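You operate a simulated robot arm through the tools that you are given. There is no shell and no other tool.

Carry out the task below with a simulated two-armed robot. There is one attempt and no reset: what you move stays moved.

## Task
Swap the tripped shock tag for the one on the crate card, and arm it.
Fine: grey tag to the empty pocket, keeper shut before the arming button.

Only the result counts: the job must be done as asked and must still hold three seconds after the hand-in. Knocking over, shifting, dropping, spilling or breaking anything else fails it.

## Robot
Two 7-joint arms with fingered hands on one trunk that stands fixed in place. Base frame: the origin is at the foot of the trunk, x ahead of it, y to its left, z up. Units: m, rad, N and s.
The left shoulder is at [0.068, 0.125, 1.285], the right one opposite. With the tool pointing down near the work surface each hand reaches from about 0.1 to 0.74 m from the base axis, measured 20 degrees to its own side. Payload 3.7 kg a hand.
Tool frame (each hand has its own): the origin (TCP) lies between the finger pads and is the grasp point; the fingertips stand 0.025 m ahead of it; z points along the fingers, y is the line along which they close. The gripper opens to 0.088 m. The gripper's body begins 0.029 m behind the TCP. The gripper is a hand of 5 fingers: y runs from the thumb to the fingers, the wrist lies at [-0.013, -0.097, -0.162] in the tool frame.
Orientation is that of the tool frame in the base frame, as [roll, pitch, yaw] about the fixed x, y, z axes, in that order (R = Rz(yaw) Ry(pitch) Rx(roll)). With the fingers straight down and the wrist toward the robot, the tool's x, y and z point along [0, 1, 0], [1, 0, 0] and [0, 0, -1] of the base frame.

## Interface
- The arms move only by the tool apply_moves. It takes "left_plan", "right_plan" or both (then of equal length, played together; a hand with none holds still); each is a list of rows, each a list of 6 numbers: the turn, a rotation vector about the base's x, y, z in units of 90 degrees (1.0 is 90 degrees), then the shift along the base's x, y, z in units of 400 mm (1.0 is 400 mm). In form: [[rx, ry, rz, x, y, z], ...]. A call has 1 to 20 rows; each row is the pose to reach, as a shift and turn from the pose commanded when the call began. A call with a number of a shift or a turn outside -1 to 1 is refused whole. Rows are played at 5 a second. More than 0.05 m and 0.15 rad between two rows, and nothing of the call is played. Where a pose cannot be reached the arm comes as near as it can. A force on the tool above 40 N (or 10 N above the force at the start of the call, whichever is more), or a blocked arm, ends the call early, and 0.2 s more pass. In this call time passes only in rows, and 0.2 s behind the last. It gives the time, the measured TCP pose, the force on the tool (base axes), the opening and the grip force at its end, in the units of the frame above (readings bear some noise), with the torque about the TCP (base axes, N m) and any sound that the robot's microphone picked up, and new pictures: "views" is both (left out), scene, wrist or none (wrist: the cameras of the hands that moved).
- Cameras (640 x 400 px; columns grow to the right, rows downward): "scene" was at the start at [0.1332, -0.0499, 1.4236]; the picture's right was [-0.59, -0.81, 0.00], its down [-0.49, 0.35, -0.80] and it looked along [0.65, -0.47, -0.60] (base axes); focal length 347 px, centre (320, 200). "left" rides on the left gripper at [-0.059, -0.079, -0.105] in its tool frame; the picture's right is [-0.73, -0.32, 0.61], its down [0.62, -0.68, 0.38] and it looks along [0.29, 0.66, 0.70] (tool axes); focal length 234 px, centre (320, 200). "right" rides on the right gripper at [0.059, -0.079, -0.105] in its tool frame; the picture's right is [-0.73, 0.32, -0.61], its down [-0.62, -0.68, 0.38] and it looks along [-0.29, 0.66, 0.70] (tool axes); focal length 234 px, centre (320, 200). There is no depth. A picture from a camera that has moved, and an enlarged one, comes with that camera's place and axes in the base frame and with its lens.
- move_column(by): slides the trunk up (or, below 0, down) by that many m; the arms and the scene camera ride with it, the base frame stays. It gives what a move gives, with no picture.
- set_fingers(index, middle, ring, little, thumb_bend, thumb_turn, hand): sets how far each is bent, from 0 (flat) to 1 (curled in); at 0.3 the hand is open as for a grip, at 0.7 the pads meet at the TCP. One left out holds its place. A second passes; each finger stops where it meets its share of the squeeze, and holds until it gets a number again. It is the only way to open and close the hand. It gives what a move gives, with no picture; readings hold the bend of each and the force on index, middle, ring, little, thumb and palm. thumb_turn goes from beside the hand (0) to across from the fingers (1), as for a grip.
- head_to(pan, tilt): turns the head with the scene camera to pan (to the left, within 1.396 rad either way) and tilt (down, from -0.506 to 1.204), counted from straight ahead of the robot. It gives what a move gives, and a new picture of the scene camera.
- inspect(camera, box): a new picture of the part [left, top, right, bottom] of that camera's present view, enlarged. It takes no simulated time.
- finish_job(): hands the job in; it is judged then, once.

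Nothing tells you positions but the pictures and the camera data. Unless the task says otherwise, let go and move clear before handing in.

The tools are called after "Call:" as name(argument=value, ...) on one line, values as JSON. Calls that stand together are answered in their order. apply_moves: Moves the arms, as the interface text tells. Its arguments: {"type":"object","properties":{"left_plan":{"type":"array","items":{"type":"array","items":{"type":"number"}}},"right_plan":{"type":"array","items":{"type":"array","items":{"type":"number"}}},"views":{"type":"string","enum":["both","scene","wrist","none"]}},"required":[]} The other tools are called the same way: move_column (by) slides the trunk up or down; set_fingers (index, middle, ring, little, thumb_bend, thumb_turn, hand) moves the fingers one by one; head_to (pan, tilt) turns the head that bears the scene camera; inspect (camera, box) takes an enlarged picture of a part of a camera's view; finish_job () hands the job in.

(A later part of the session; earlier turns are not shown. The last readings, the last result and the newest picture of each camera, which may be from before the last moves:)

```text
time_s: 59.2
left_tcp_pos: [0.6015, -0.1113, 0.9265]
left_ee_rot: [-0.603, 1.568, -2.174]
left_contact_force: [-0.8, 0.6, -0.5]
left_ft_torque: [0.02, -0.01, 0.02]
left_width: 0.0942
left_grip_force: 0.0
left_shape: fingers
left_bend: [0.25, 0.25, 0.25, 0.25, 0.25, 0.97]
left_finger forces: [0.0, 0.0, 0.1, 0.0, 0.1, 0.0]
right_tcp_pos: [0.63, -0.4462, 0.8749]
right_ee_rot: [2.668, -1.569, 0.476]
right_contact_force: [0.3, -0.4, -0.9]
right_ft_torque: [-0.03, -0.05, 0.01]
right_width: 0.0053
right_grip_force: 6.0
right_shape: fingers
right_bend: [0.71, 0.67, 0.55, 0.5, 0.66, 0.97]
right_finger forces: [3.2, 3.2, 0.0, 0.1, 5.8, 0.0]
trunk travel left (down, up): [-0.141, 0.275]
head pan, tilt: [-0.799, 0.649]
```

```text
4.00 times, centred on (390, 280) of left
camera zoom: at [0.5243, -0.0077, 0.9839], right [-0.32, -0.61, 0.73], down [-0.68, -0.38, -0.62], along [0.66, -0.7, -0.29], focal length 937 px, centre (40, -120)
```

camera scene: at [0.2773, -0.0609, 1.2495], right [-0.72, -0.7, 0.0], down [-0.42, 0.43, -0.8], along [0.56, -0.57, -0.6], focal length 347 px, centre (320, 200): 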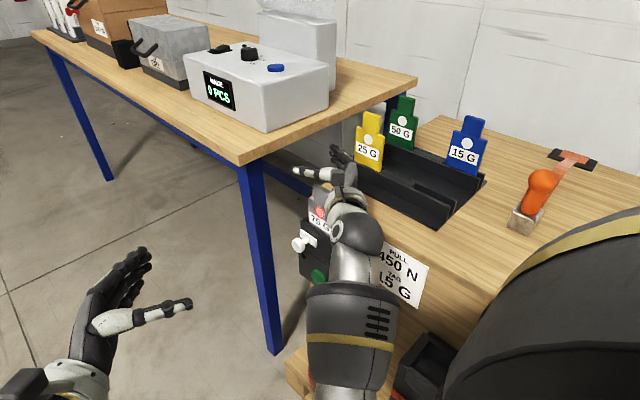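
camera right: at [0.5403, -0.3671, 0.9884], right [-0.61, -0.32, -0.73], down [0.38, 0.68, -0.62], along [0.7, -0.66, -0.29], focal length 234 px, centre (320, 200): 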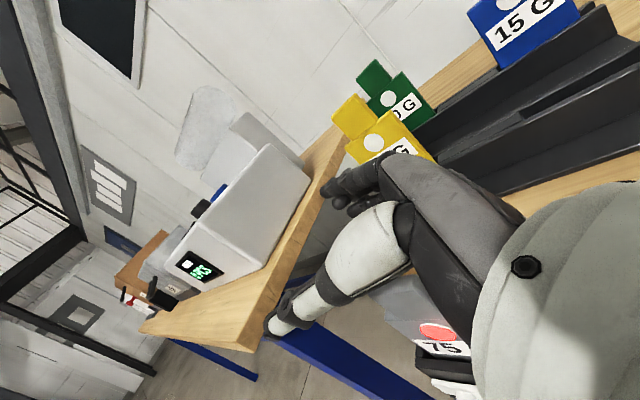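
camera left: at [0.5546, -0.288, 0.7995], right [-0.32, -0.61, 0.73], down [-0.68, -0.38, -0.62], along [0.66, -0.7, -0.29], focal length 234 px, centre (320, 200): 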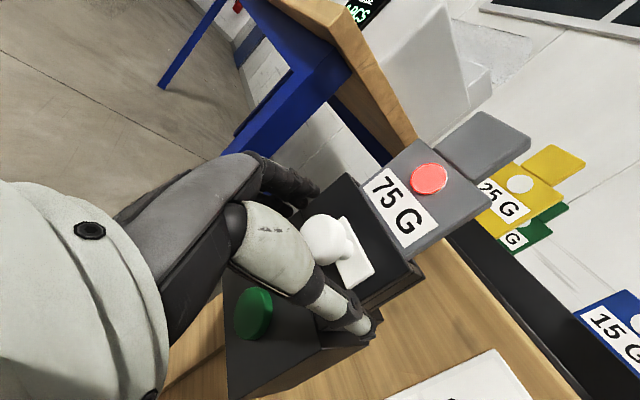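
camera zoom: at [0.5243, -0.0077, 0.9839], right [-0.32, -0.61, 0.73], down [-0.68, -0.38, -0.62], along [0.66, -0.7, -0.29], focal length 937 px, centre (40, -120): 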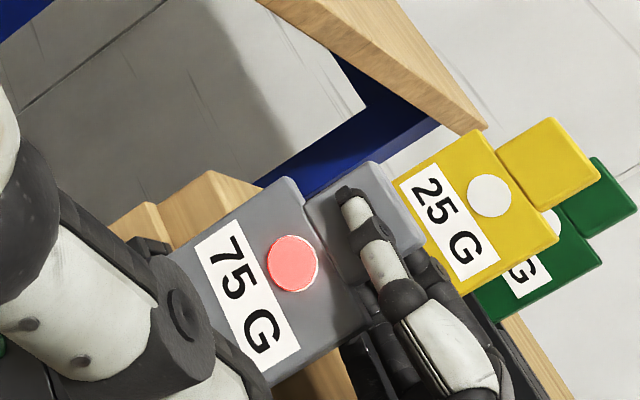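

The tag comes up cleanly with the hand. I'll lift it fully clear of the holder and take a good look at the empty pocket.

Call:
apply_moves(right_plan=[[0, 0, 0, 0, 0, 0.06], [0, 0, 0, 0, 0, 0.12], [0, 0, 0, 0, 0, 0.2], [0, 0, 0, 0, 0, 0.28], [0, 0, 0, 0, 0, 0.36], [0, 0, 0, 0, 0, 0.44]], views="both")

Call:
inspect(camera="scene", box=[350, 100, 500, 240])

Call:
inspect(camera="left", box=[320, 180, 560, 400])

```text
time_s: 60.6
left_tcp_pos: [0.6004, -0.1132, 0.9273]
left_ee_rot: [-1.115, 1.57, -2.687]
left_contact_force: [-0.1, -0.3, 0.4]
left_ft_torque: [-0.02, 0.0, 0.01]
left_width: 0.0943
left_grip_force: 0.1
left_shape: fingers
left_bend: [0.25, 0.25, 0.25, 0.25, 0.25, 0.97]
left_finger forces: [0.1, 0.1, 0.0, 0.1, 0.1, 0.1]
right_tcp_pos: [0.6306, -0.4464, 1.0496]
right_ee_rot: [-1.033, -1.57, -2.107]
right_contact_force: [-0.1, -0.5, 0.0]
right_ft_torque: [0.02, 0.0, -0.01]
right_width: 0.0057
right_grip_force: 4.9
right_shape: fingers
right_bend: [0.71, 0.71, 0.55, 0.5, 0.66, 0.96]
right_finger forces: [3.9, 1.6, 0.0, 0.0, 5.5, 0.0]
trunk travel left (down, up): [-0.141, 0.275]
head pan, tilt: [-0.799, 0.649]
camera scene: at [0.277, -0.0608, 1.2496], right [-0.72, -0.7, 0.0], down [-0.42, 0.43, -0.8], along [0.56, -0.57, -0.6], focal length 347 px, centre (320, 200)
camera right: at [0.5241, -0.3669, 1.1098], right [-0.61, -0.32, -0.73], down [0.38, 0.68, -0.62], along [0.7, -0.66, -0.29], focal length 234 px, centre (320, 200)
```

scene: 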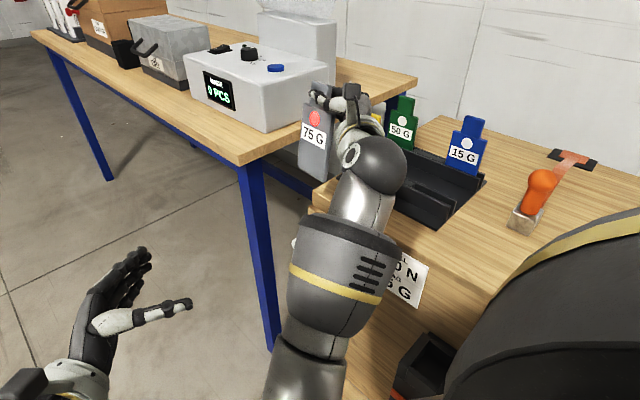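
right: 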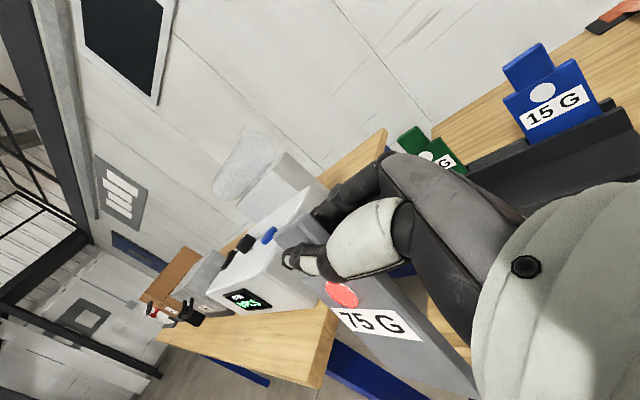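

```text
2.86 times, centred on (425, 170) of scene
camera zoom: at [0.277, -0.0608, 1.2496], right [-0.72, -0.7, 0.0], down [-0.42, 0.43, -0.8], along [0.56, -0.57, -0.6], focal length 991 px, centre (20, 286)
```

zoom: 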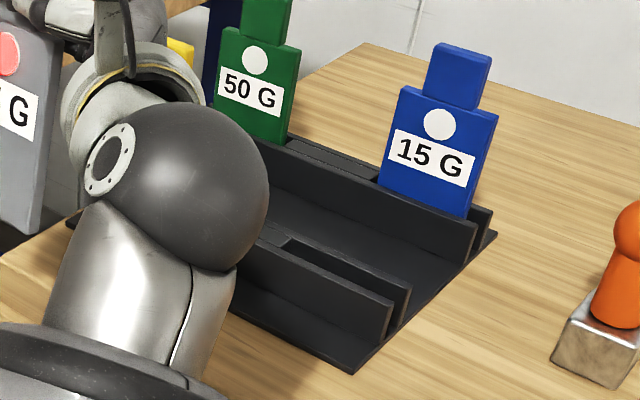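

```text
1.82 times, centred on (440, 290) of left
camera zoom: at [0.5241, -0.0077, 0.9841], right [-0.32, -0.61, 0.73], down [-0.68, -0.38, -0.62], along [0.66, -0.7, -0.29], focal length 426 px, centre (102, 36)
```

zoom: 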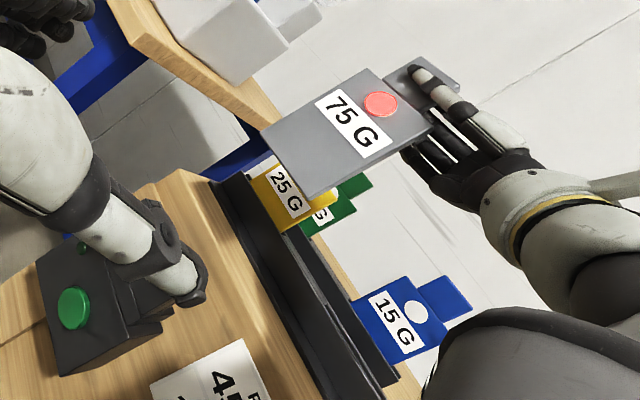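

The grey tag is free: its full height is about 0.17 m, and in the rack its dot should sit near (0.507, -0.603, 0.910). I'll carry it on a diagonal path above the empty pocket, keeping it high.

Call:
apply_moves(right_plan=[[0, 0, 0, -0.03, -0.035, 0.04], [0, 0, 0, -0.08, -0.09, 0.08], [0, 0, 0, -0.13, -0.15, 0.11], [0, 0, 0, -0.18, -0.21, 0.12], [0, 0, 0, -0.23, -0.27, 0.12], [0, 0, 0, -0.28, -0.33, 0.12], [0, 0, 0, -0.32, -0.375, 0.12], [0, 0, 0, -0.35, -0.405, 0.12]], views="both")

Call:
inspect(camera="scene", box=[360, 60, 520, 240])

Call:
inspect(camera="left", box=[360, 180, 640, 400])

```text
time_s: 62.4
left_tcp_pos: [0.6014, -0.1127, 0.927]
left_ee_rot: [-0.942, 1.569, -2.513]
left_contact_force: [-0.1, -0.8, 0.2]
left_ft_torque: [0.0, -0.01, -0.01]
left_width: 0.0943
left_grip_force: 0.0
left_shape: fingers
left_bend: [0.25, 0.25, 0.25, 0.25, 0.25, 0.97]
left_finger forces: [0.0, 0.0, 0.1, 0.0, 0.0, 0.1]
right_tcp_pos: [0.4924, -0.6083, 1.0949]
right_ee_rot: [2.649, -1.57, 0.495]
right_contact_force: [-0.4, 0.3, -0.5]
right_ft_torque: [-0.02, 0.0, 0.03]
right_width: 0.0056
right_grip_force: 5.1
right_shape: fingers
right_bend: [0.71, 0.71, 0.55, 0.5, 0.66, 0.96]
right_finger forces: [3.8, 1.5, 0.0, 0.0, 5.3, 0.2]
trunk travel left (down, up): [-0.141, 0.275]
head pan, tilt: [-0.799, 0.649]
camera scene: at [0.2771, -0.0609, 1.2495], right [-0.72, -0.7, 0.0], down [-0.42, 0.43, -0.8], along [0.56, -0.57, -0.6], focal length 347 px, centre (320, 200)
camera right: at [0.3855, -0.5292, 1.1559], right [-0.61, -0.32, -0.73], down [0.38, 0.68, -0.62], along [0.7, -0.66, -0.29], focal length 234 px, centre (320, 200)
```

scene: 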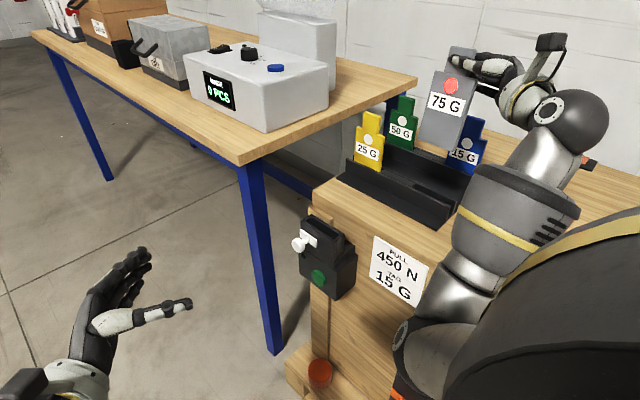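
right: 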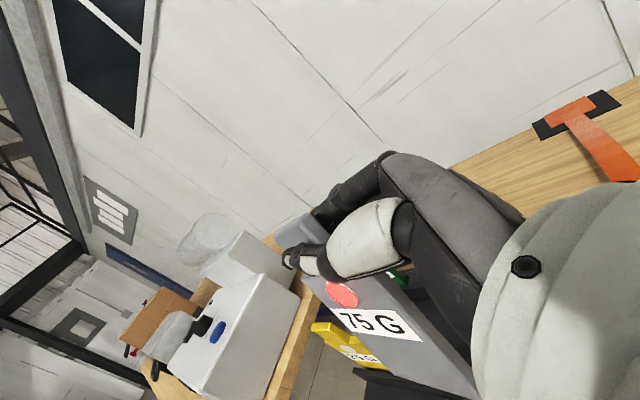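

```text
2.22 times, centred on (440, 150) of scene
camera zoom: at [0.2771, -0.0609, 1.2495], right [-0.72, -0.7, 0.0], down [-0.42, 0.43, -0.8], along [0.56, -0.57, -0.6], focal length 771 px, centre (53, 311)
```

zoom: 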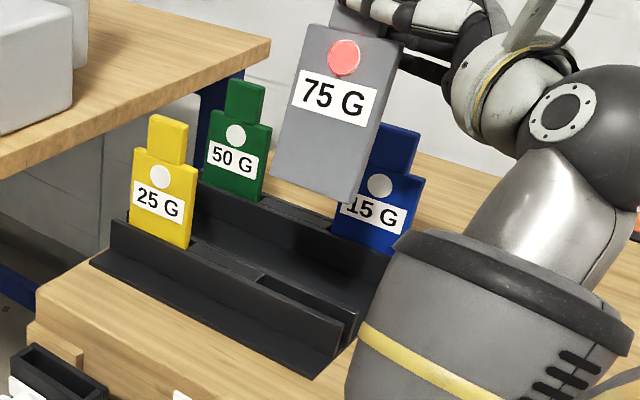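

```text
1.82 times, centred on (500, 290) of left
camera zoom: at [0.5242, -0.0077, 0.984], right [-0.32, -0.61, 0.73], down [-0.68, -0.38, -0.62], along [0.66, -0.7, -0.29], focal length 426 px, centre (-7, 36)
```

zoom: 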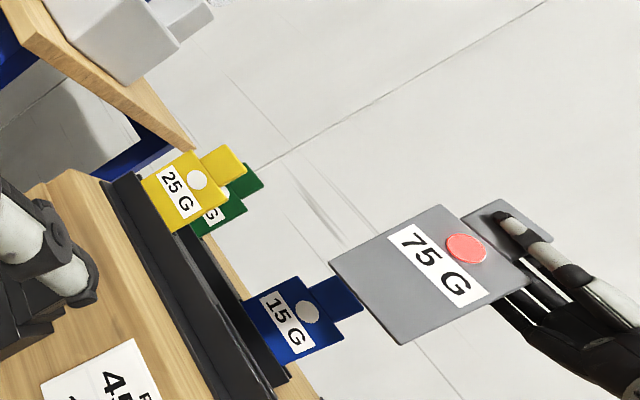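

The tag hangs above the empty pocket. I'll measure its tilt with close-ups before lowering.

Call:
inspect(camera="scene", box=[410, 40, 480, 150])

Call:
inspect(camera="left", box=[530, 270, 640, 380])

Call:
inspect(camera="scene", box=[380, 140, 480, 240])

```text
3.64 times, centred on (445, 95) of scene
camera zoom: at [0.2771, -0.0609, 1.2495], right [-0.72, -0.7, 0.0], down [-0.42, 0.43, -0.8], along [0.56, -0.57, -0.6], focal length 1262 px, centre (-134, 582)
```

zoom: 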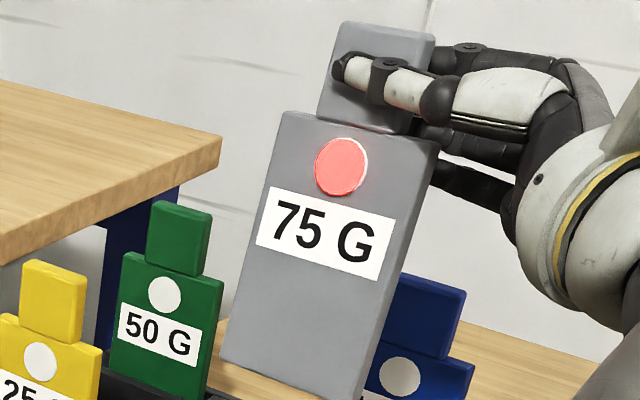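

```text
3.64 times, centred on (585, 325) of left
camera zoom: at [0.5242, -0.0077, 0.984], right [-0.32, -0.61, 0.73], down [-0.68, -0.38, -0.62], along [0.66, -0.7, -0.29], focal length 852 px, centre (-644, -254)
```

zoom: 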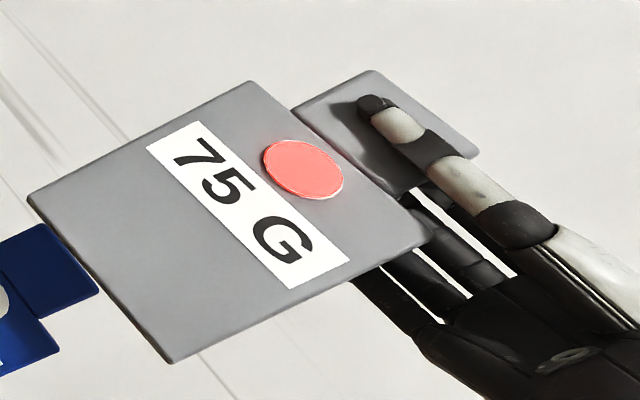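

```text
4.00 times, centred on (430, 190) of scene
camera zoom: at [0.2771, -0.0609, 1.2495], right [-0.72, -0.7, 0.0], down [-0.42, 0.43, -0.8], along [0.56, -0.57, -0.6], focal length 1388 px, centre (-120, 240)
```

zoom: 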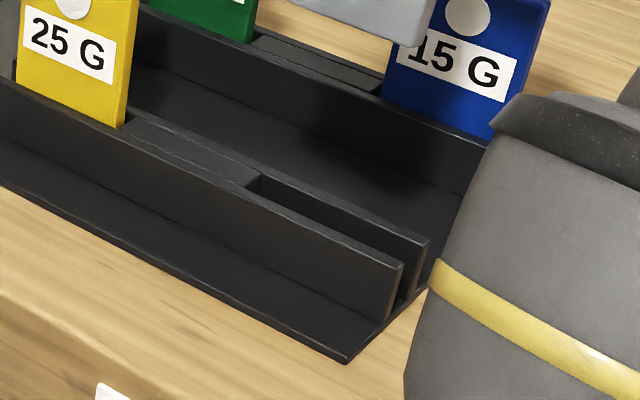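

Call:
inspect(camera="right", box=[220, 120, 460, 360])

Call:
inspect(camera="right", box=[260, 200, 500, 400])

```text
1.67 times, centred on (340, 240) of right
camera zoom: at [0.3855, -0.5292, 1.1559], right [-0.61, -0.32, -0.73], down [0.38, 0.68, -0.62], along [0.7, -0.66, -0.29], focal length 390 px, centre (287, 133)
```

zoom: 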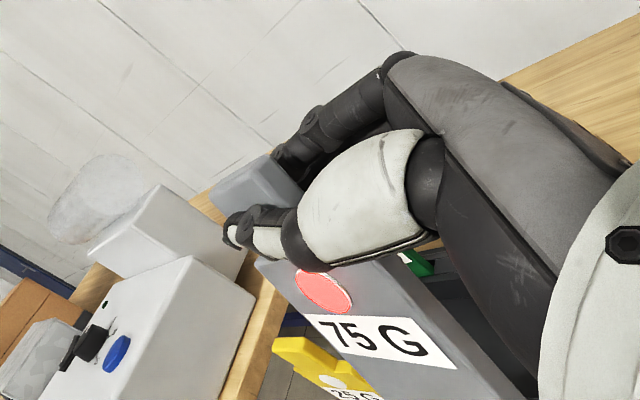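

```text
2.00 times, centred on (380, 300) of right
camera zoom: at [0.3855, -0.5292, 1.1559], right [-0.61, -0.32, -0.73], down [0.38, 0.68, -0.62], along [0.7, -0.66, -0.29], focal length 468 px, centre (200, 0)
```

zoom: 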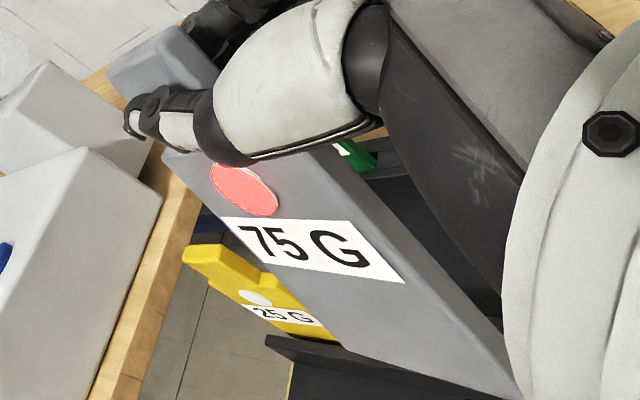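

Comparing with the seated view, the tag has swung about the grip line, bottom towards +y by roughly 9°. I'll roll the hand by -9° about x to bring it vertical, then re-measure.

Call:
apply_moves(right_plan=[[-0.035, -0.004, 0, 0, 0, 0], [-0.07, -0.008, 0, 0, 0, 0], [-0.1, -0.012, 0, 0, 0, 0]], views="none")

Call:
inspect(camera="scene", box=[410, 40, 480, 150])

Call:
inspect(camera="left", box=[530, 270, 640, 380])

Call:
inspect(camera="right", box=[260, 200, 500, 400])

```text
time_s: 63.2
left_tcp_pos: [0.6006, -0.1126, 0.9279]
left_ee_rot: [-1.359, 1.568, -2.932]
left_contact_force: [-0.2, -0.2, 0.8]
left_ft_torque: [-0.02, -0.01, 0.01]
left_width: 0.0939
left_grip_force: 0.0
left_shape: fingers
left_bend: [0.25, 0.25, 0.25, 0.25, 0.25, 0.97]
left_finger forces: [0.1, 0.0, 0.0, 0.0, 0.1, 0.0]
right_tcp_pos: [0.4911, -0.6075, 1.0973]
right_ee_rot: [1.445, -1.411, 1.7]
right_contact_force: [-0.2, 0.5, -0.3]
right_ft_torque: [0.01, -0.01, -0.02]
right_width: 0.0056
right_grip_force: 5.2
right_shape: fingers
right_bend: [0.71, 0.71, 0.55, 0.5, 0.66, 0.96]
right_finger forces: [3.9, 1.5, 0.1, 0.0, 5.5, 0.1]
trunk travel left (down, up): [-0.141, 0.275]
head pan, tilt: [-0.799, 0.649]
```

```text
3.64 times, centred on (445, 95) of scene
camera zoom: at [0.2772, -0.0608, 1.2495], right [-0.72, -0.7, 0.0], down [-0.42, 0.43, -0.8], along [0.56, -0.57, -0.6], focal length 1262 px, centre (-134, 582)
```

zoom: 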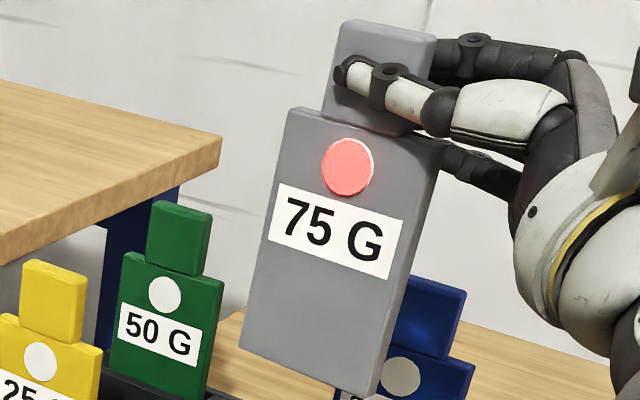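

```text
3.64 times, centred on (585, 325) of left
camera zoom: at [0.5243, -0.0077, 0.9839], right [-0.32, -0.61, 0.73], down [-0.68, -0.38, -0.62], along [0.66, -0.7, -0.29], focal length 852 px, centre (-644, -254)
```

zoom: 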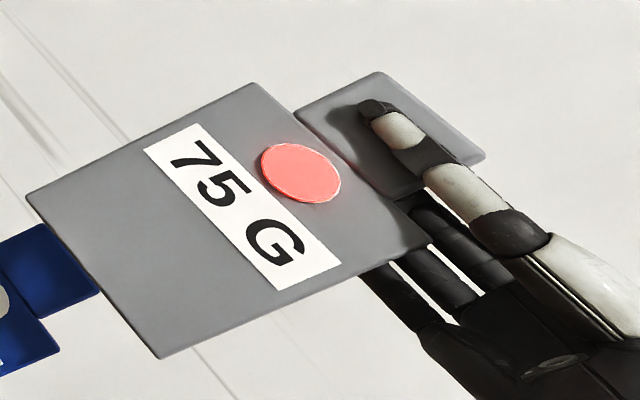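

```text
2.00 times, centred on (380, 300) of right
camera zoom: at [0.3833, -0.521, 1.1416], right [-0.59, -0.44, -0.68], down [0.39, 0.58, -0.72], along [0.7, -0.69, -0.17], focal length 468 px, centre (200, 0)
```

zoom: 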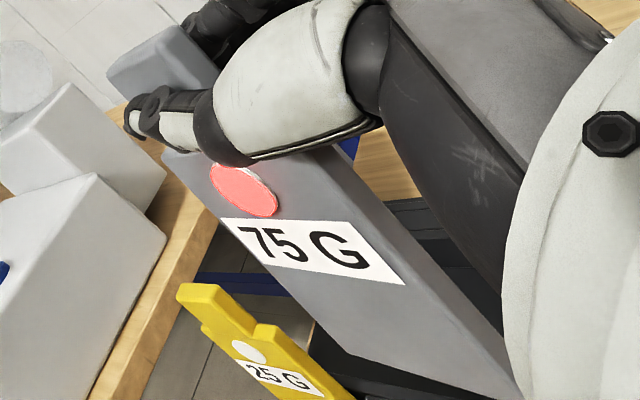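

The tag is nearly vertical now. Triangulating with both cameras puts the seated dot of the empty pocket at about (0.512, -0.616, 0.9015) and the rail tops at z≈0.84. I'll trim the tilt slightly and lower until the tag's bottom is just above the rails.

Call:
apply_moves(right_plan=[[-0.01, -0.005, 0, 0.002, -0.015, -0.05], [-0.02, -0.01, 0, 0.0035, -0.029, -0.11], [-0.02, -0.01, 0, 0.0035, -0.029, -0.17], [-0.02, -0.01, 0, 0.0035, -0.029, -0.215]], views="none")

Call:
inspect(camera="scene", box=[400, 90, 500, 220])

Call:
inspect(camera="left", box=[480, 270, 620, 400])

Call:
inspect(camera="right", box=[260, 200, 500, 400])

```text
time_s: 64.2
left_tcp_pos: [0.6002, -0.1118, 0.9271]
left_ee_rot: [-0.34, 1.568, -1.91]
left_contact_force: [-0.8, -0.2, 0.6]
left_ft_torque: [0.02, 0.01, -0.02]
left_width: 0.0943
left_grip_force: 0.1
left_shape: fingers
left_bend: [0.25, 0.25, 0.25, 0.25, 0.25, 0.97]
left_finger forces: [0.1, 0.0, 0.1, 0.1, 0.0, 0.0]
right_tcp_pos: [0.4932, -0.6212, 1.0123]
right_ee_rot: [1.387, -1.38, 1.756]
right_contact_force: [0.8, 0.7, 0.0]
right_ft_torque: [0.02, 0.0, 0.01]
right_width: 0.0055
right_grip_force: 5.5
right_shape: fingers
right_bend: [0.71, 0.71, 0.55, 0.5, 0.66, 0.96]
right_finger forces: [3.9, 1.4, 0.0, 0.0, 5.4, 0.0]
trunk travel left (down, up): [-0.141, 0.275]
head pan, tilt: [-0.799, 0.649]
```

```text
3.08 times, centred on (450, 155) of scene
camera zoom: at [0.2772, -0.0608, 1.2495], right [-0.72, -0.7, 0.0], down [-0.42, 0.43, -0.8], along [0.56, -0.57, -0.6], focal length 1068 px, centre (-80, 338)
```

zoom: 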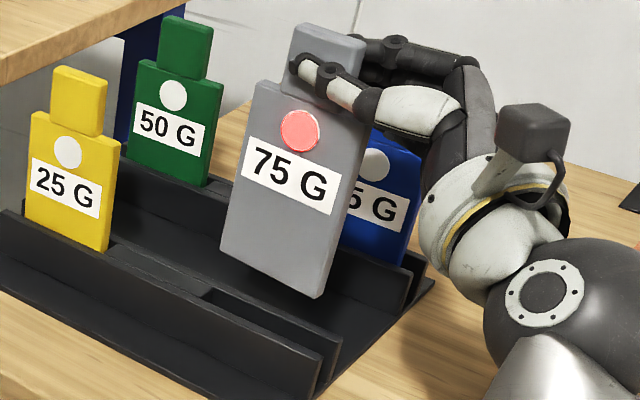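

```text
3.08 times, centred on (550, 335) of left
camera zoom: at [0.5243, -0.0077, 0.9839], right [-0.32, -0.61, 0.73], down [-0.68, -0.38, -0.62], along [0.66, -0.7, -0.29], focal length 720 px, centre (-388, -215)
```

zoom: 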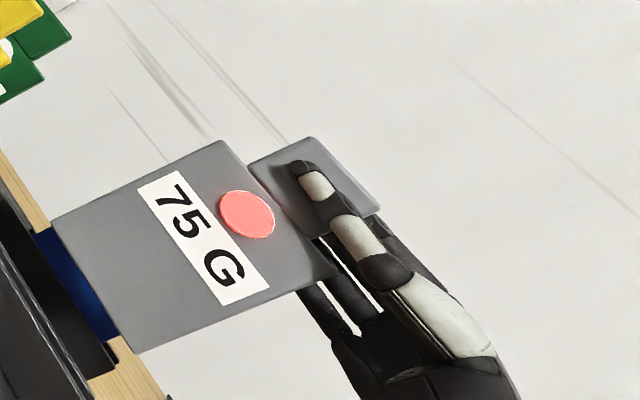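

```text
2.00 times, centred on (380, 300) of right
camera zoom: at [0.3843, -0.5314, 1.0519], right [-0.58, -0.46, -0.67], down [0.41, 0.55, -0.73], along [0.7, -0.7, -0.14], focal length 468 px, centre (200, 0)
```

zoom: 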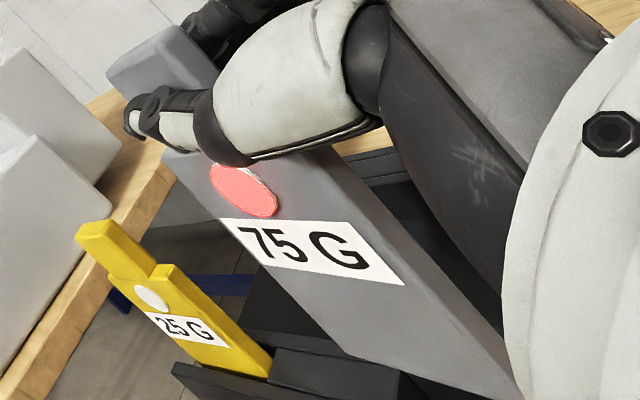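

Call:
inspect(camera="scene", box=[425, 150, 495, 220])

Call:
inspect(camera="right", box=[340, 310, 500, 400])

Call:
inspect(camera="left", box=[440, 260, 560, 400])

```text
5.71 times, centred on (460, 185) of scene
camera zoom: at [0.2772, -0.0608, 1.2495], right [-0.72, -0.7, 0.0], down [-0.42, 0.43, -0.8], along [0.56, -0.57, -0.6], focal length 1982 px, centre (-480, 286)
```

zoom: 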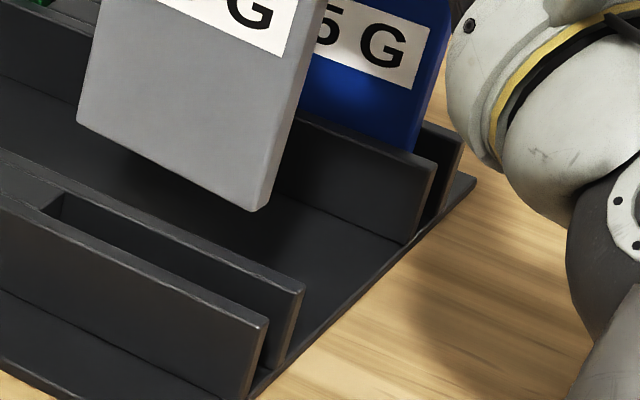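

```text
4.00 times, centred on (420, 355) of right
camera zoom: at [0.3843, -0.5314, 1.0519], right [-0.58, -0.46, -0.67], down [0.41, 0.55, -0.73], along [0.7, -0.7, -0.14], focal length 937 px, centre (-80, -420)
```

zoom: 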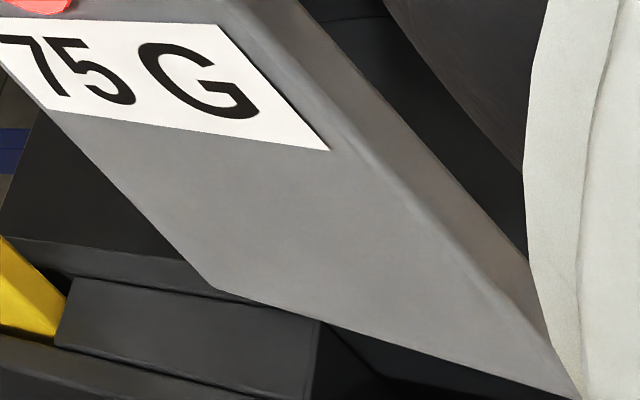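

```text
2.86 times, centred on (500, 330) of left
camera zoom: at [0.5243, -0.0077, 0.9839], right [-0.32, -0.61, 0.73], down [-0.68, -0.38, -0.62], along [0.66, -0.7, -0.29], focal length 669 px, centre (-194, -171)
```

zoom: 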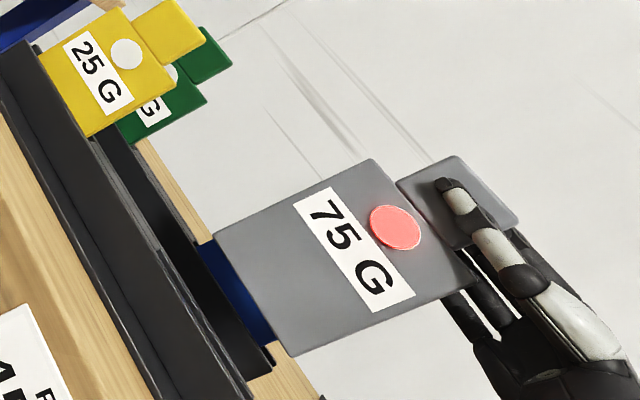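

The tag's position over the slot is within about a millimetre, but there may be some yaw. I'll measure label edges at high zoom on the grey tag, with yellow as reference.

Call:
inspect(camera="scene", box=[435, 110, 485, 160])

Call:
inspect(camera="left", box=[525, 285, 585, 345])

Call:
inspect(camera="scene", box=[345, 105, 395, 175])

Call:
inspect(camera="left", box=[440, 255, 500, 315])

```text
8.00 times, centred on (460, 135) of scene
camera zoom: at [0.2772, -0.0608, 1.2495], right [-0.72, -0.7, 0.0], down [-0.42, 0.43, -0.8], along [0.56, -0.57, -0.6], focal length 2775 px, centre (-800, 720)
```

zoom: 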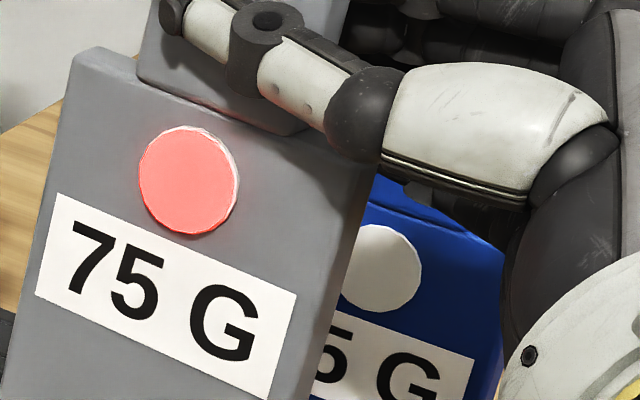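

```text
6.67 times, centred on (555, 315) of left
camera zoom: at [0.5243, -0.0077, 0.9839], right [-0.32, -0.61, 0.73], down [-0.68, -0.38, -0.62], along [0.66, -0.7, -0.29], focal length 1561 px, centre (-1247, -567)
```

zoom: 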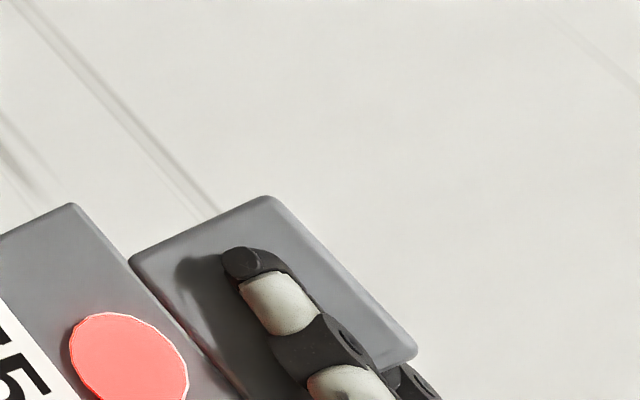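

```text
5.71 times, centred on (370, 140) of scene
camera zoom: at [0.2772, -0.0608, 1.2495], right [-0.72, -0.7, 0.0], down [-0.42, 0.43, -0.8], along [0.56, -0.57, -0.6], focal length 1982 px, centre (34, 543)
```

zoom: 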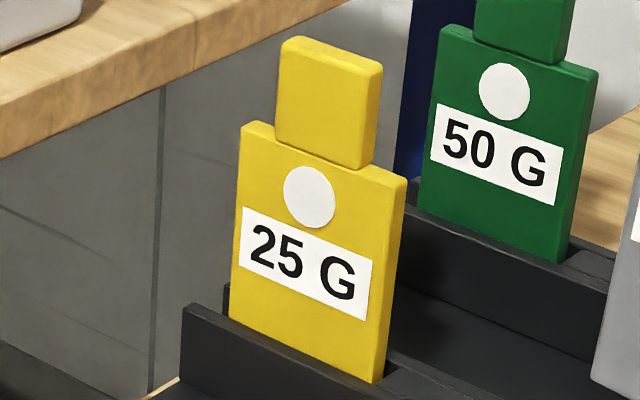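

```text
6.67 times, centred on (470, 285) of left
camera zoom: at [0.5243, -0.0077, 0.9839], right [-0.32, -0.61, 0.73], down [-0.68, -0.38, -0.62], along [0.66, -0.7, -0.29], focal length 1561 px, centre (-680, -367)
```

zoom: 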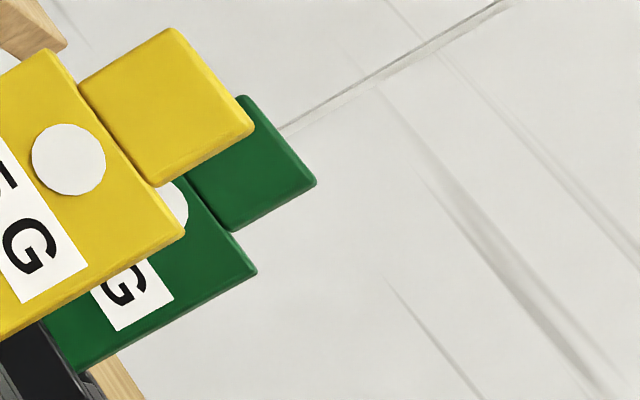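

The grey tag's label slope shows about 4–5° of yaw compared with the yellow and green tags. I'll turn the hand +4.5° about z, compensating the position, and re-measure.

Call:
apply_moves(right_plan=[[0, 0, 0.025, 0, -0.003, 0], [0, 0, 0.05, 0, -0.006, 0]], views="none")

Call:
inspect(camera="scene", box=[435, 110, 485, 160])

Call:
inspect(camera="scene", box=[425, 150, 495, 220])

Call:
inspect(camera="left", box=[490, 290, 590, 390])

```text
time_s: 64.8
left_tcp_pos: [0.6007, -0.1127, 0.9255]
left_ee_rot: [-0.985, 1.569, -2.558]
left_contact_force: [-0.1, -0.1, -0.1]
left_ft_torque: [-0.01, 0.0, 0.0]
left_width: 0.094
left_grip_force: 0.0
left_shape: fingers
left_bend: [0.25, 0.25, 0.25, 0.25, 0.25, 0.97]
left_finger forces: [0.0, 0.0, 0.0, 0.0, 0.1, 0.1]
right_tcp_pos: [0.493, -0.6215, 1.0115]
right_ee_rot: [1.387, -1.382, 1.836]
right_contact_force: [-0.8, 1.0, -0.6]
right_ft_torque: [-0.04, 0.03, -0.01]
right_width: 0.0057
right_grip_force: 5.8
right_shape: fingers
right_bend: [0.71, 0.71, 0.55, 0.5, 0.66, 0.96]
right_finger forces: [3.8, 1.4, 0.0, 0.0, 5.4, 0.0]
trunk travel left (down, up): [-0.141, 0.275]
head pan, tilt: [-0.799, 0.649]
```

```text
8.00 times, centred on (460, 135) of scene
camera zoom: at [0.2771, -0.0609, 1.2495], right [-0.72, -0.7, 0.0], down [-0.42, 0.43, -0.8], along [0.56, -0.57, -0.6], focal length 2775 px, centre (-800, 720)
```

zoom: 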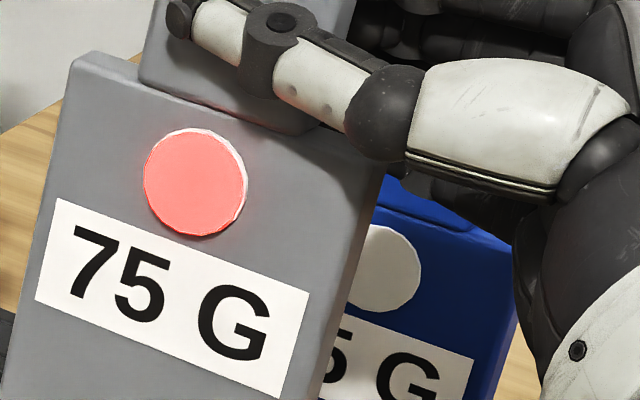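

```text
5.71 times, centred on (460, 185) of scene
camera zoom: at [0.2771, -0.0609, 1.2495], right [-0.72, -0.7, 0.0], down [-0.42, 0.43, -0.8], along [0.56, -0.57, -0.6], focal length 1982 px, centre (-480, 286)
```

zoom: 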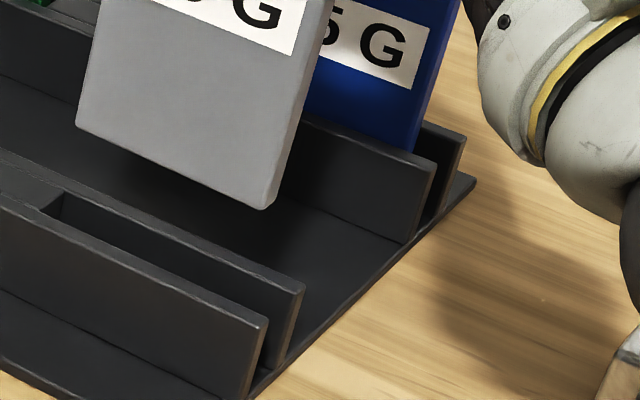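

```text
4.00 times, centred on (540, 340) of left
camera zoom: at [0.5242, -0.0078, 0.984], right [-0.32, -0.61, 0.73], down [-0.68, -0.38, -0.62], along [0.66, -0.7, -0.29], focal length 937 px, centre (-560, -360)
```

zoom: 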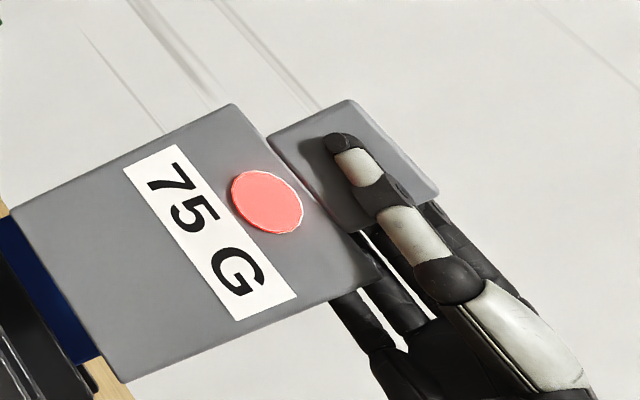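

Yaw is now within about 1°. I'll nudge y by -1.5 mm and lower to just above the rails.

Call:
apply_moves(right_plan=[[0, 0.004, 0, 0, -0.004, -0.03], [0, 0.008, 0, 0, -0.004, -0.06], [0, 0.008, 0, 0, -0.004, -0.075]], views="none")

Call:
inspect(camera="scene", box=[425, 160, 485, 210])

Call:
inspect(camera="right", box=[340, 310, 500, 400])

Call:
inspect(camera="left", box=[460, 290, 560, 390])

```text
time_s: 65.6
left_tcp_pos: [0.6008, -0.1125, 0.9273]
left_ee_rot: [-0.516, 1.568, -2.086]
left_contact_force: [-0.3, -0.5, 0.5]
left_ft_torque: [-0.01, -0.01, -0.02]
left_width: 0.0941
left_grip_force: 0.0
left_shape: fingers
left_bend: [0.25, 0.25, 0.25, 0.25, 0.25, 0.97]
left_finger forces: [0.1, 0.1, 0.1, 0.1, 0.0, 0.0]
right_tcp_pos: [0.492, -0.6234, 0.9806]
right_ee_rot: [1.462, -1.382, 1.76]
right_contact_force: [0.0, -0.2, 0.2]
right_ft_torque: [-0.01, 0.02, 0.0]
right_width: 0.0056
right_grip_force: 5.2
right_shape: fingers
right_bend: [0.71, 0.71, 0.55, 0.5, 0.66, 0.96]
right_finger forces: [3.9, 1.4, 0.1, 0.0, 5.3, 0.0]
trunk travel left (down, up): [-0.141, 0.275]
head pan, tilt: [-0.799, 0.649]
```

```text
8.00 times, centred on (455, 185) of scene
camera zoom: at [0.2772, -0.0609, 1.2495], right [-0.72, -0.7, 0.0], down [-0.42, 0.43, -0.8], along [0.56, -0.57, -0.6], focal length 2775 px, centre (-760, 320)
```

zoom: 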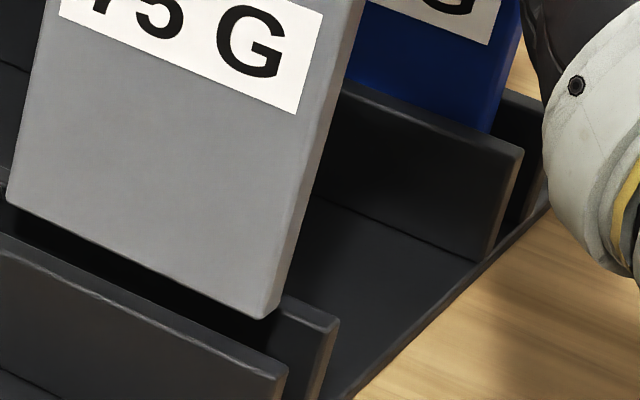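

```text
4.00 times, centred on (420, 355) of right
camera zoom: at [0.3775, -0.5433, 1.0225], right [-0.55, -0.5, -0.67], down [0.35, 0.58, -0.73], along [0.75, -0.64, -0.15], focal length 937 px, centre (-80, -420)
```

zoom: 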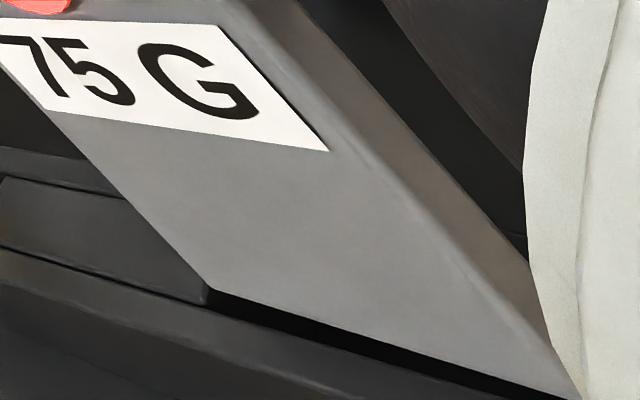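

```text
4.00 times, centred on (510, 340) of left
camera zoom: at [0.5243, -0.0077, 0.9839], right [-0.32, -0.61, 0.73], down [-0.68, -0.38, -0.62], along [0.66, -0.7, -0.29], focal length 937 px, centre (-440, -360)
```

zoom: 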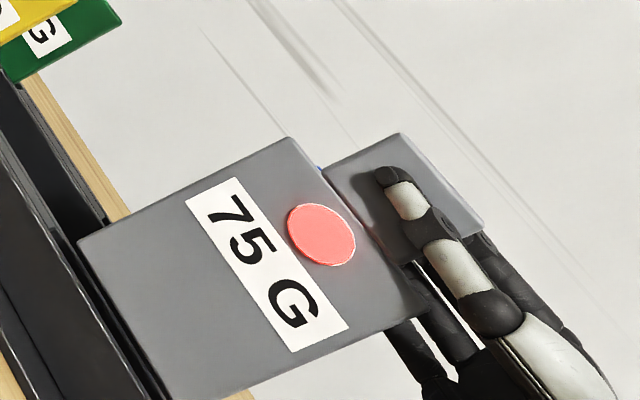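

Call:
inspect(camera="scene", box=[428, 185, 464, 215])

Call:
inspect(camera="right", box=[380, 365, 440, 400])

```text
13.33 times, centred on (446, 200) of scene
camera zoom: at [0.2772, -0.0609, 1.2495], right [-0.72, -0.7, 0.0], down [-0.42, 0.43, -0.8], along [0.56, -0.57, -0.6], focal length 4626 px, centre (-1360, 200)
```

zoom: 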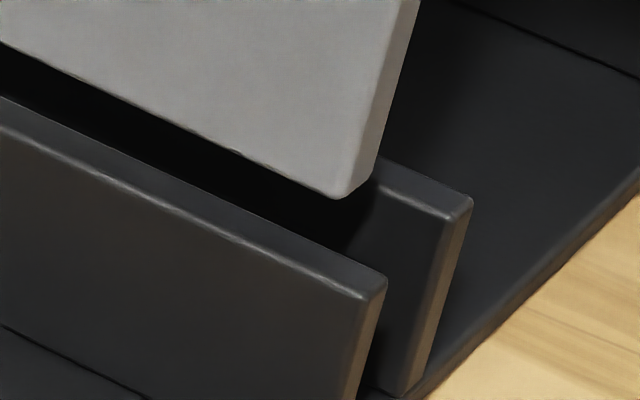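

```text
10.67 times, centred on (410, 382) of right
camera zoom: at [0.3775, -0.5433, 1.0225], right [-0.55, -0.5, -0.67], down [0.35, 0.58, -0.73], along [0.75, -0.64, -0.15], focal length 2498 px, centre (-640, -1747)
```

zoom: 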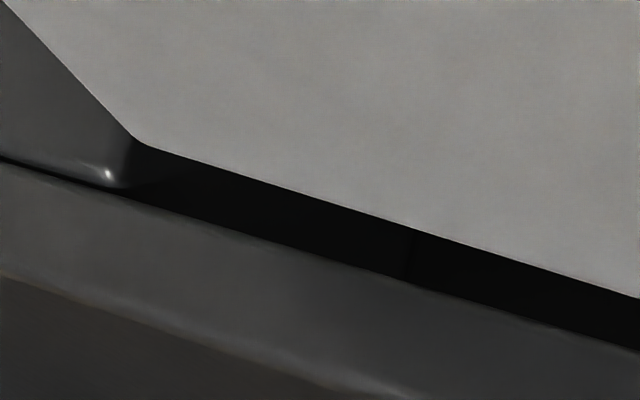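

Zoomed right in, the slot is about 18 mm wide against a 10.5 mm tag, and the tag is centred over it with its bottom about 7 mm above the rails. Lowering it into the pocket in small steps.

Call:
apply_moves(right_plan=[[0, 0, 0, 0, 0, -0.0125], [0, 0, 0, 0, 0, -0.025], [0, 0, 0, 0, 0, -0.0375], [0, 0, 0, 0, 0, -0.05], [0, 0, 0, 0, 0, -0.0625]], views="none")

Call:
inspect(camera="scene", box=[410, 110, 490, 215])

Call:
inspect(camera="right", box=[300, 250, 500, 400])

```text
time_s: 66.8
left_tcp_pos: [0.6013, -0.1129, 0.9274]
left_ee_rot: [0.156, 1.567, -1.415]
left_contact_force: [0.6, -0.5, -0.4]
left_ft_torque: [-0.02, -0.01, 0.02]
left_width: 0.0941
left_grip_force: 0.1
left_shape: fingers
left_bend: [0.25, 0.25, 0.25, 0.25, 0.25, 0.97]
left_finger forces: [0.0, 0.0, 0.0, 0.0, 0.0, 0.0]
right_tcp_pos: [0.4916, -0.6225, 0.9566]
right_ee_rot: [1.46, -1.379, 1.764]
right_contact_force: [1.1, -1.0, 6.4]
right_ft_torque: [0.03, -0.1, -0.02]
right_width: 0.0044
right_grip_force: 5.2
right_shape: fingers
right_bend: [0.71, 0.72, 0.55, 0.5, 0.68, 0.94]
right_finger forces: [3.7, 1.0, 0.0, 0.0, 4.9, 0.0]
trunk travel left (down, up): [-0.141, 0.275]
head pan, tilt: [-0.799, 0.649]
```

```text
3.81 times, centred on (450, 162) of scene
camera zoom: at [0.2766, -0.0602, 1.2497], right [-0.72, -0.7, 0.0], down [-0.42, 0.43, -0.8], along [0.56, -0.57, -0.6], focal length 1322 px, centre (-175, 343)
```

zoom: 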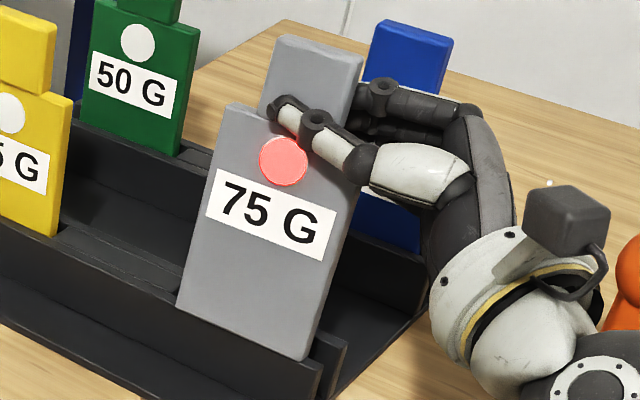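

```text
2.67 times, centred on (400, 325) of right
camera zoom: at [0.3768, -0.5428, 0.9988], right [-0.55, -0.5, -0.67], down [0.35, 0.58, -0.73], along [0.75, -0.64, -0.14], focal length 624 px, centre (107, -133)
```

zoom: 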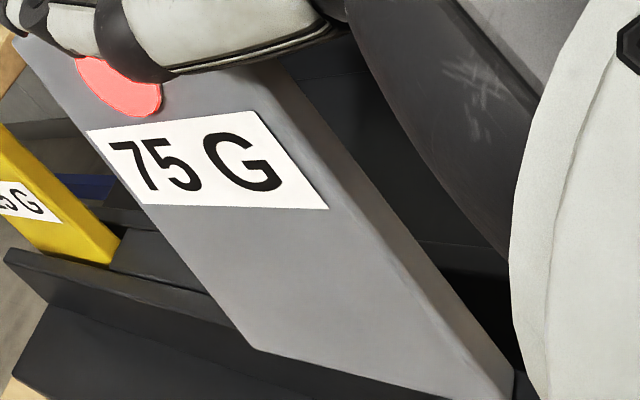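

There is contact, 6 N upward, and the tag slid up in the grip, so the bottom caught on something. I'll look closely before doing anything else.

Call:
inspect(camera="scene", box=[420, 170, 470, 215])

Call:
inspect(camera="right", box=[360, 350, 460, 400])

Call:
inspect(camera="left", box=[440, 280, 560, 400])

```text
8.89 times, centred on (445, 192) of scene
camera zoom: at [0.2766, -0.0602, 1.2497], right [-0.72, -0.7, 0.0], down [-0.42, 0.43, -0.8], along [0.56, -0.57, -0.6], focal length 3084 px, centre (-791, 267)
```

zoom: 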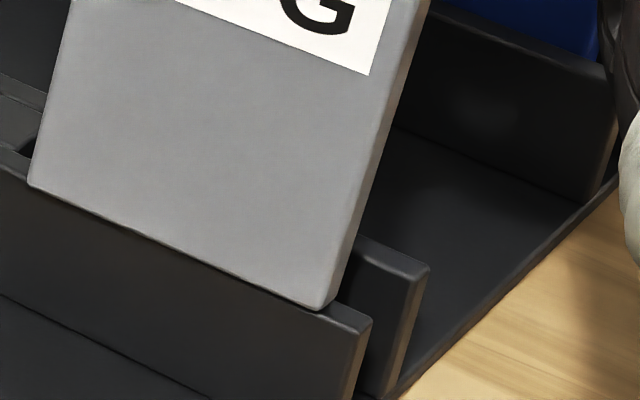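

```text
6.40 times, centred on (410, 375) of right
camera zoom: at [0.3768, -0.5428, 0.9988], right [-0.55, -0.5, -0.67], down [0.35, 0.58, -0.73], along [0.75, -0.64, -0.14], focal length 1499 px, centre (-256, -920)
```

zoom: 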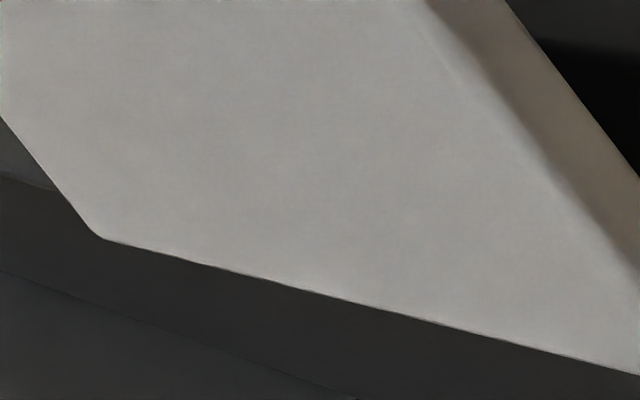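

```text
3.33 times, centred on (500, 340) of left
camera zoom: at [0.5239, -0.0072, 0.9843], right [-0.32, -0.61, 0.73], down [-0.68, -0.39, -0.62], along [0.66, -0.7, -0.29], focal length 781 px, centre (-280, -267)
```

zoom: 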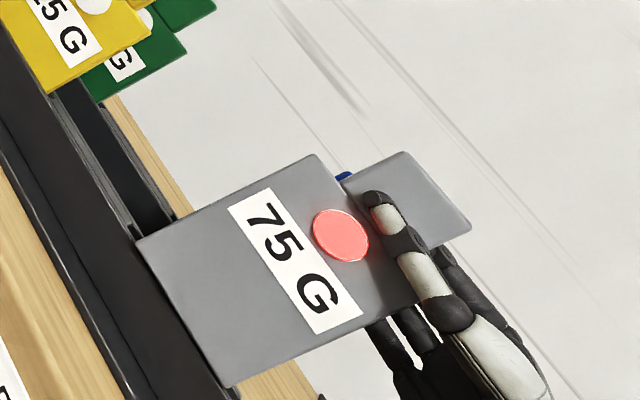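

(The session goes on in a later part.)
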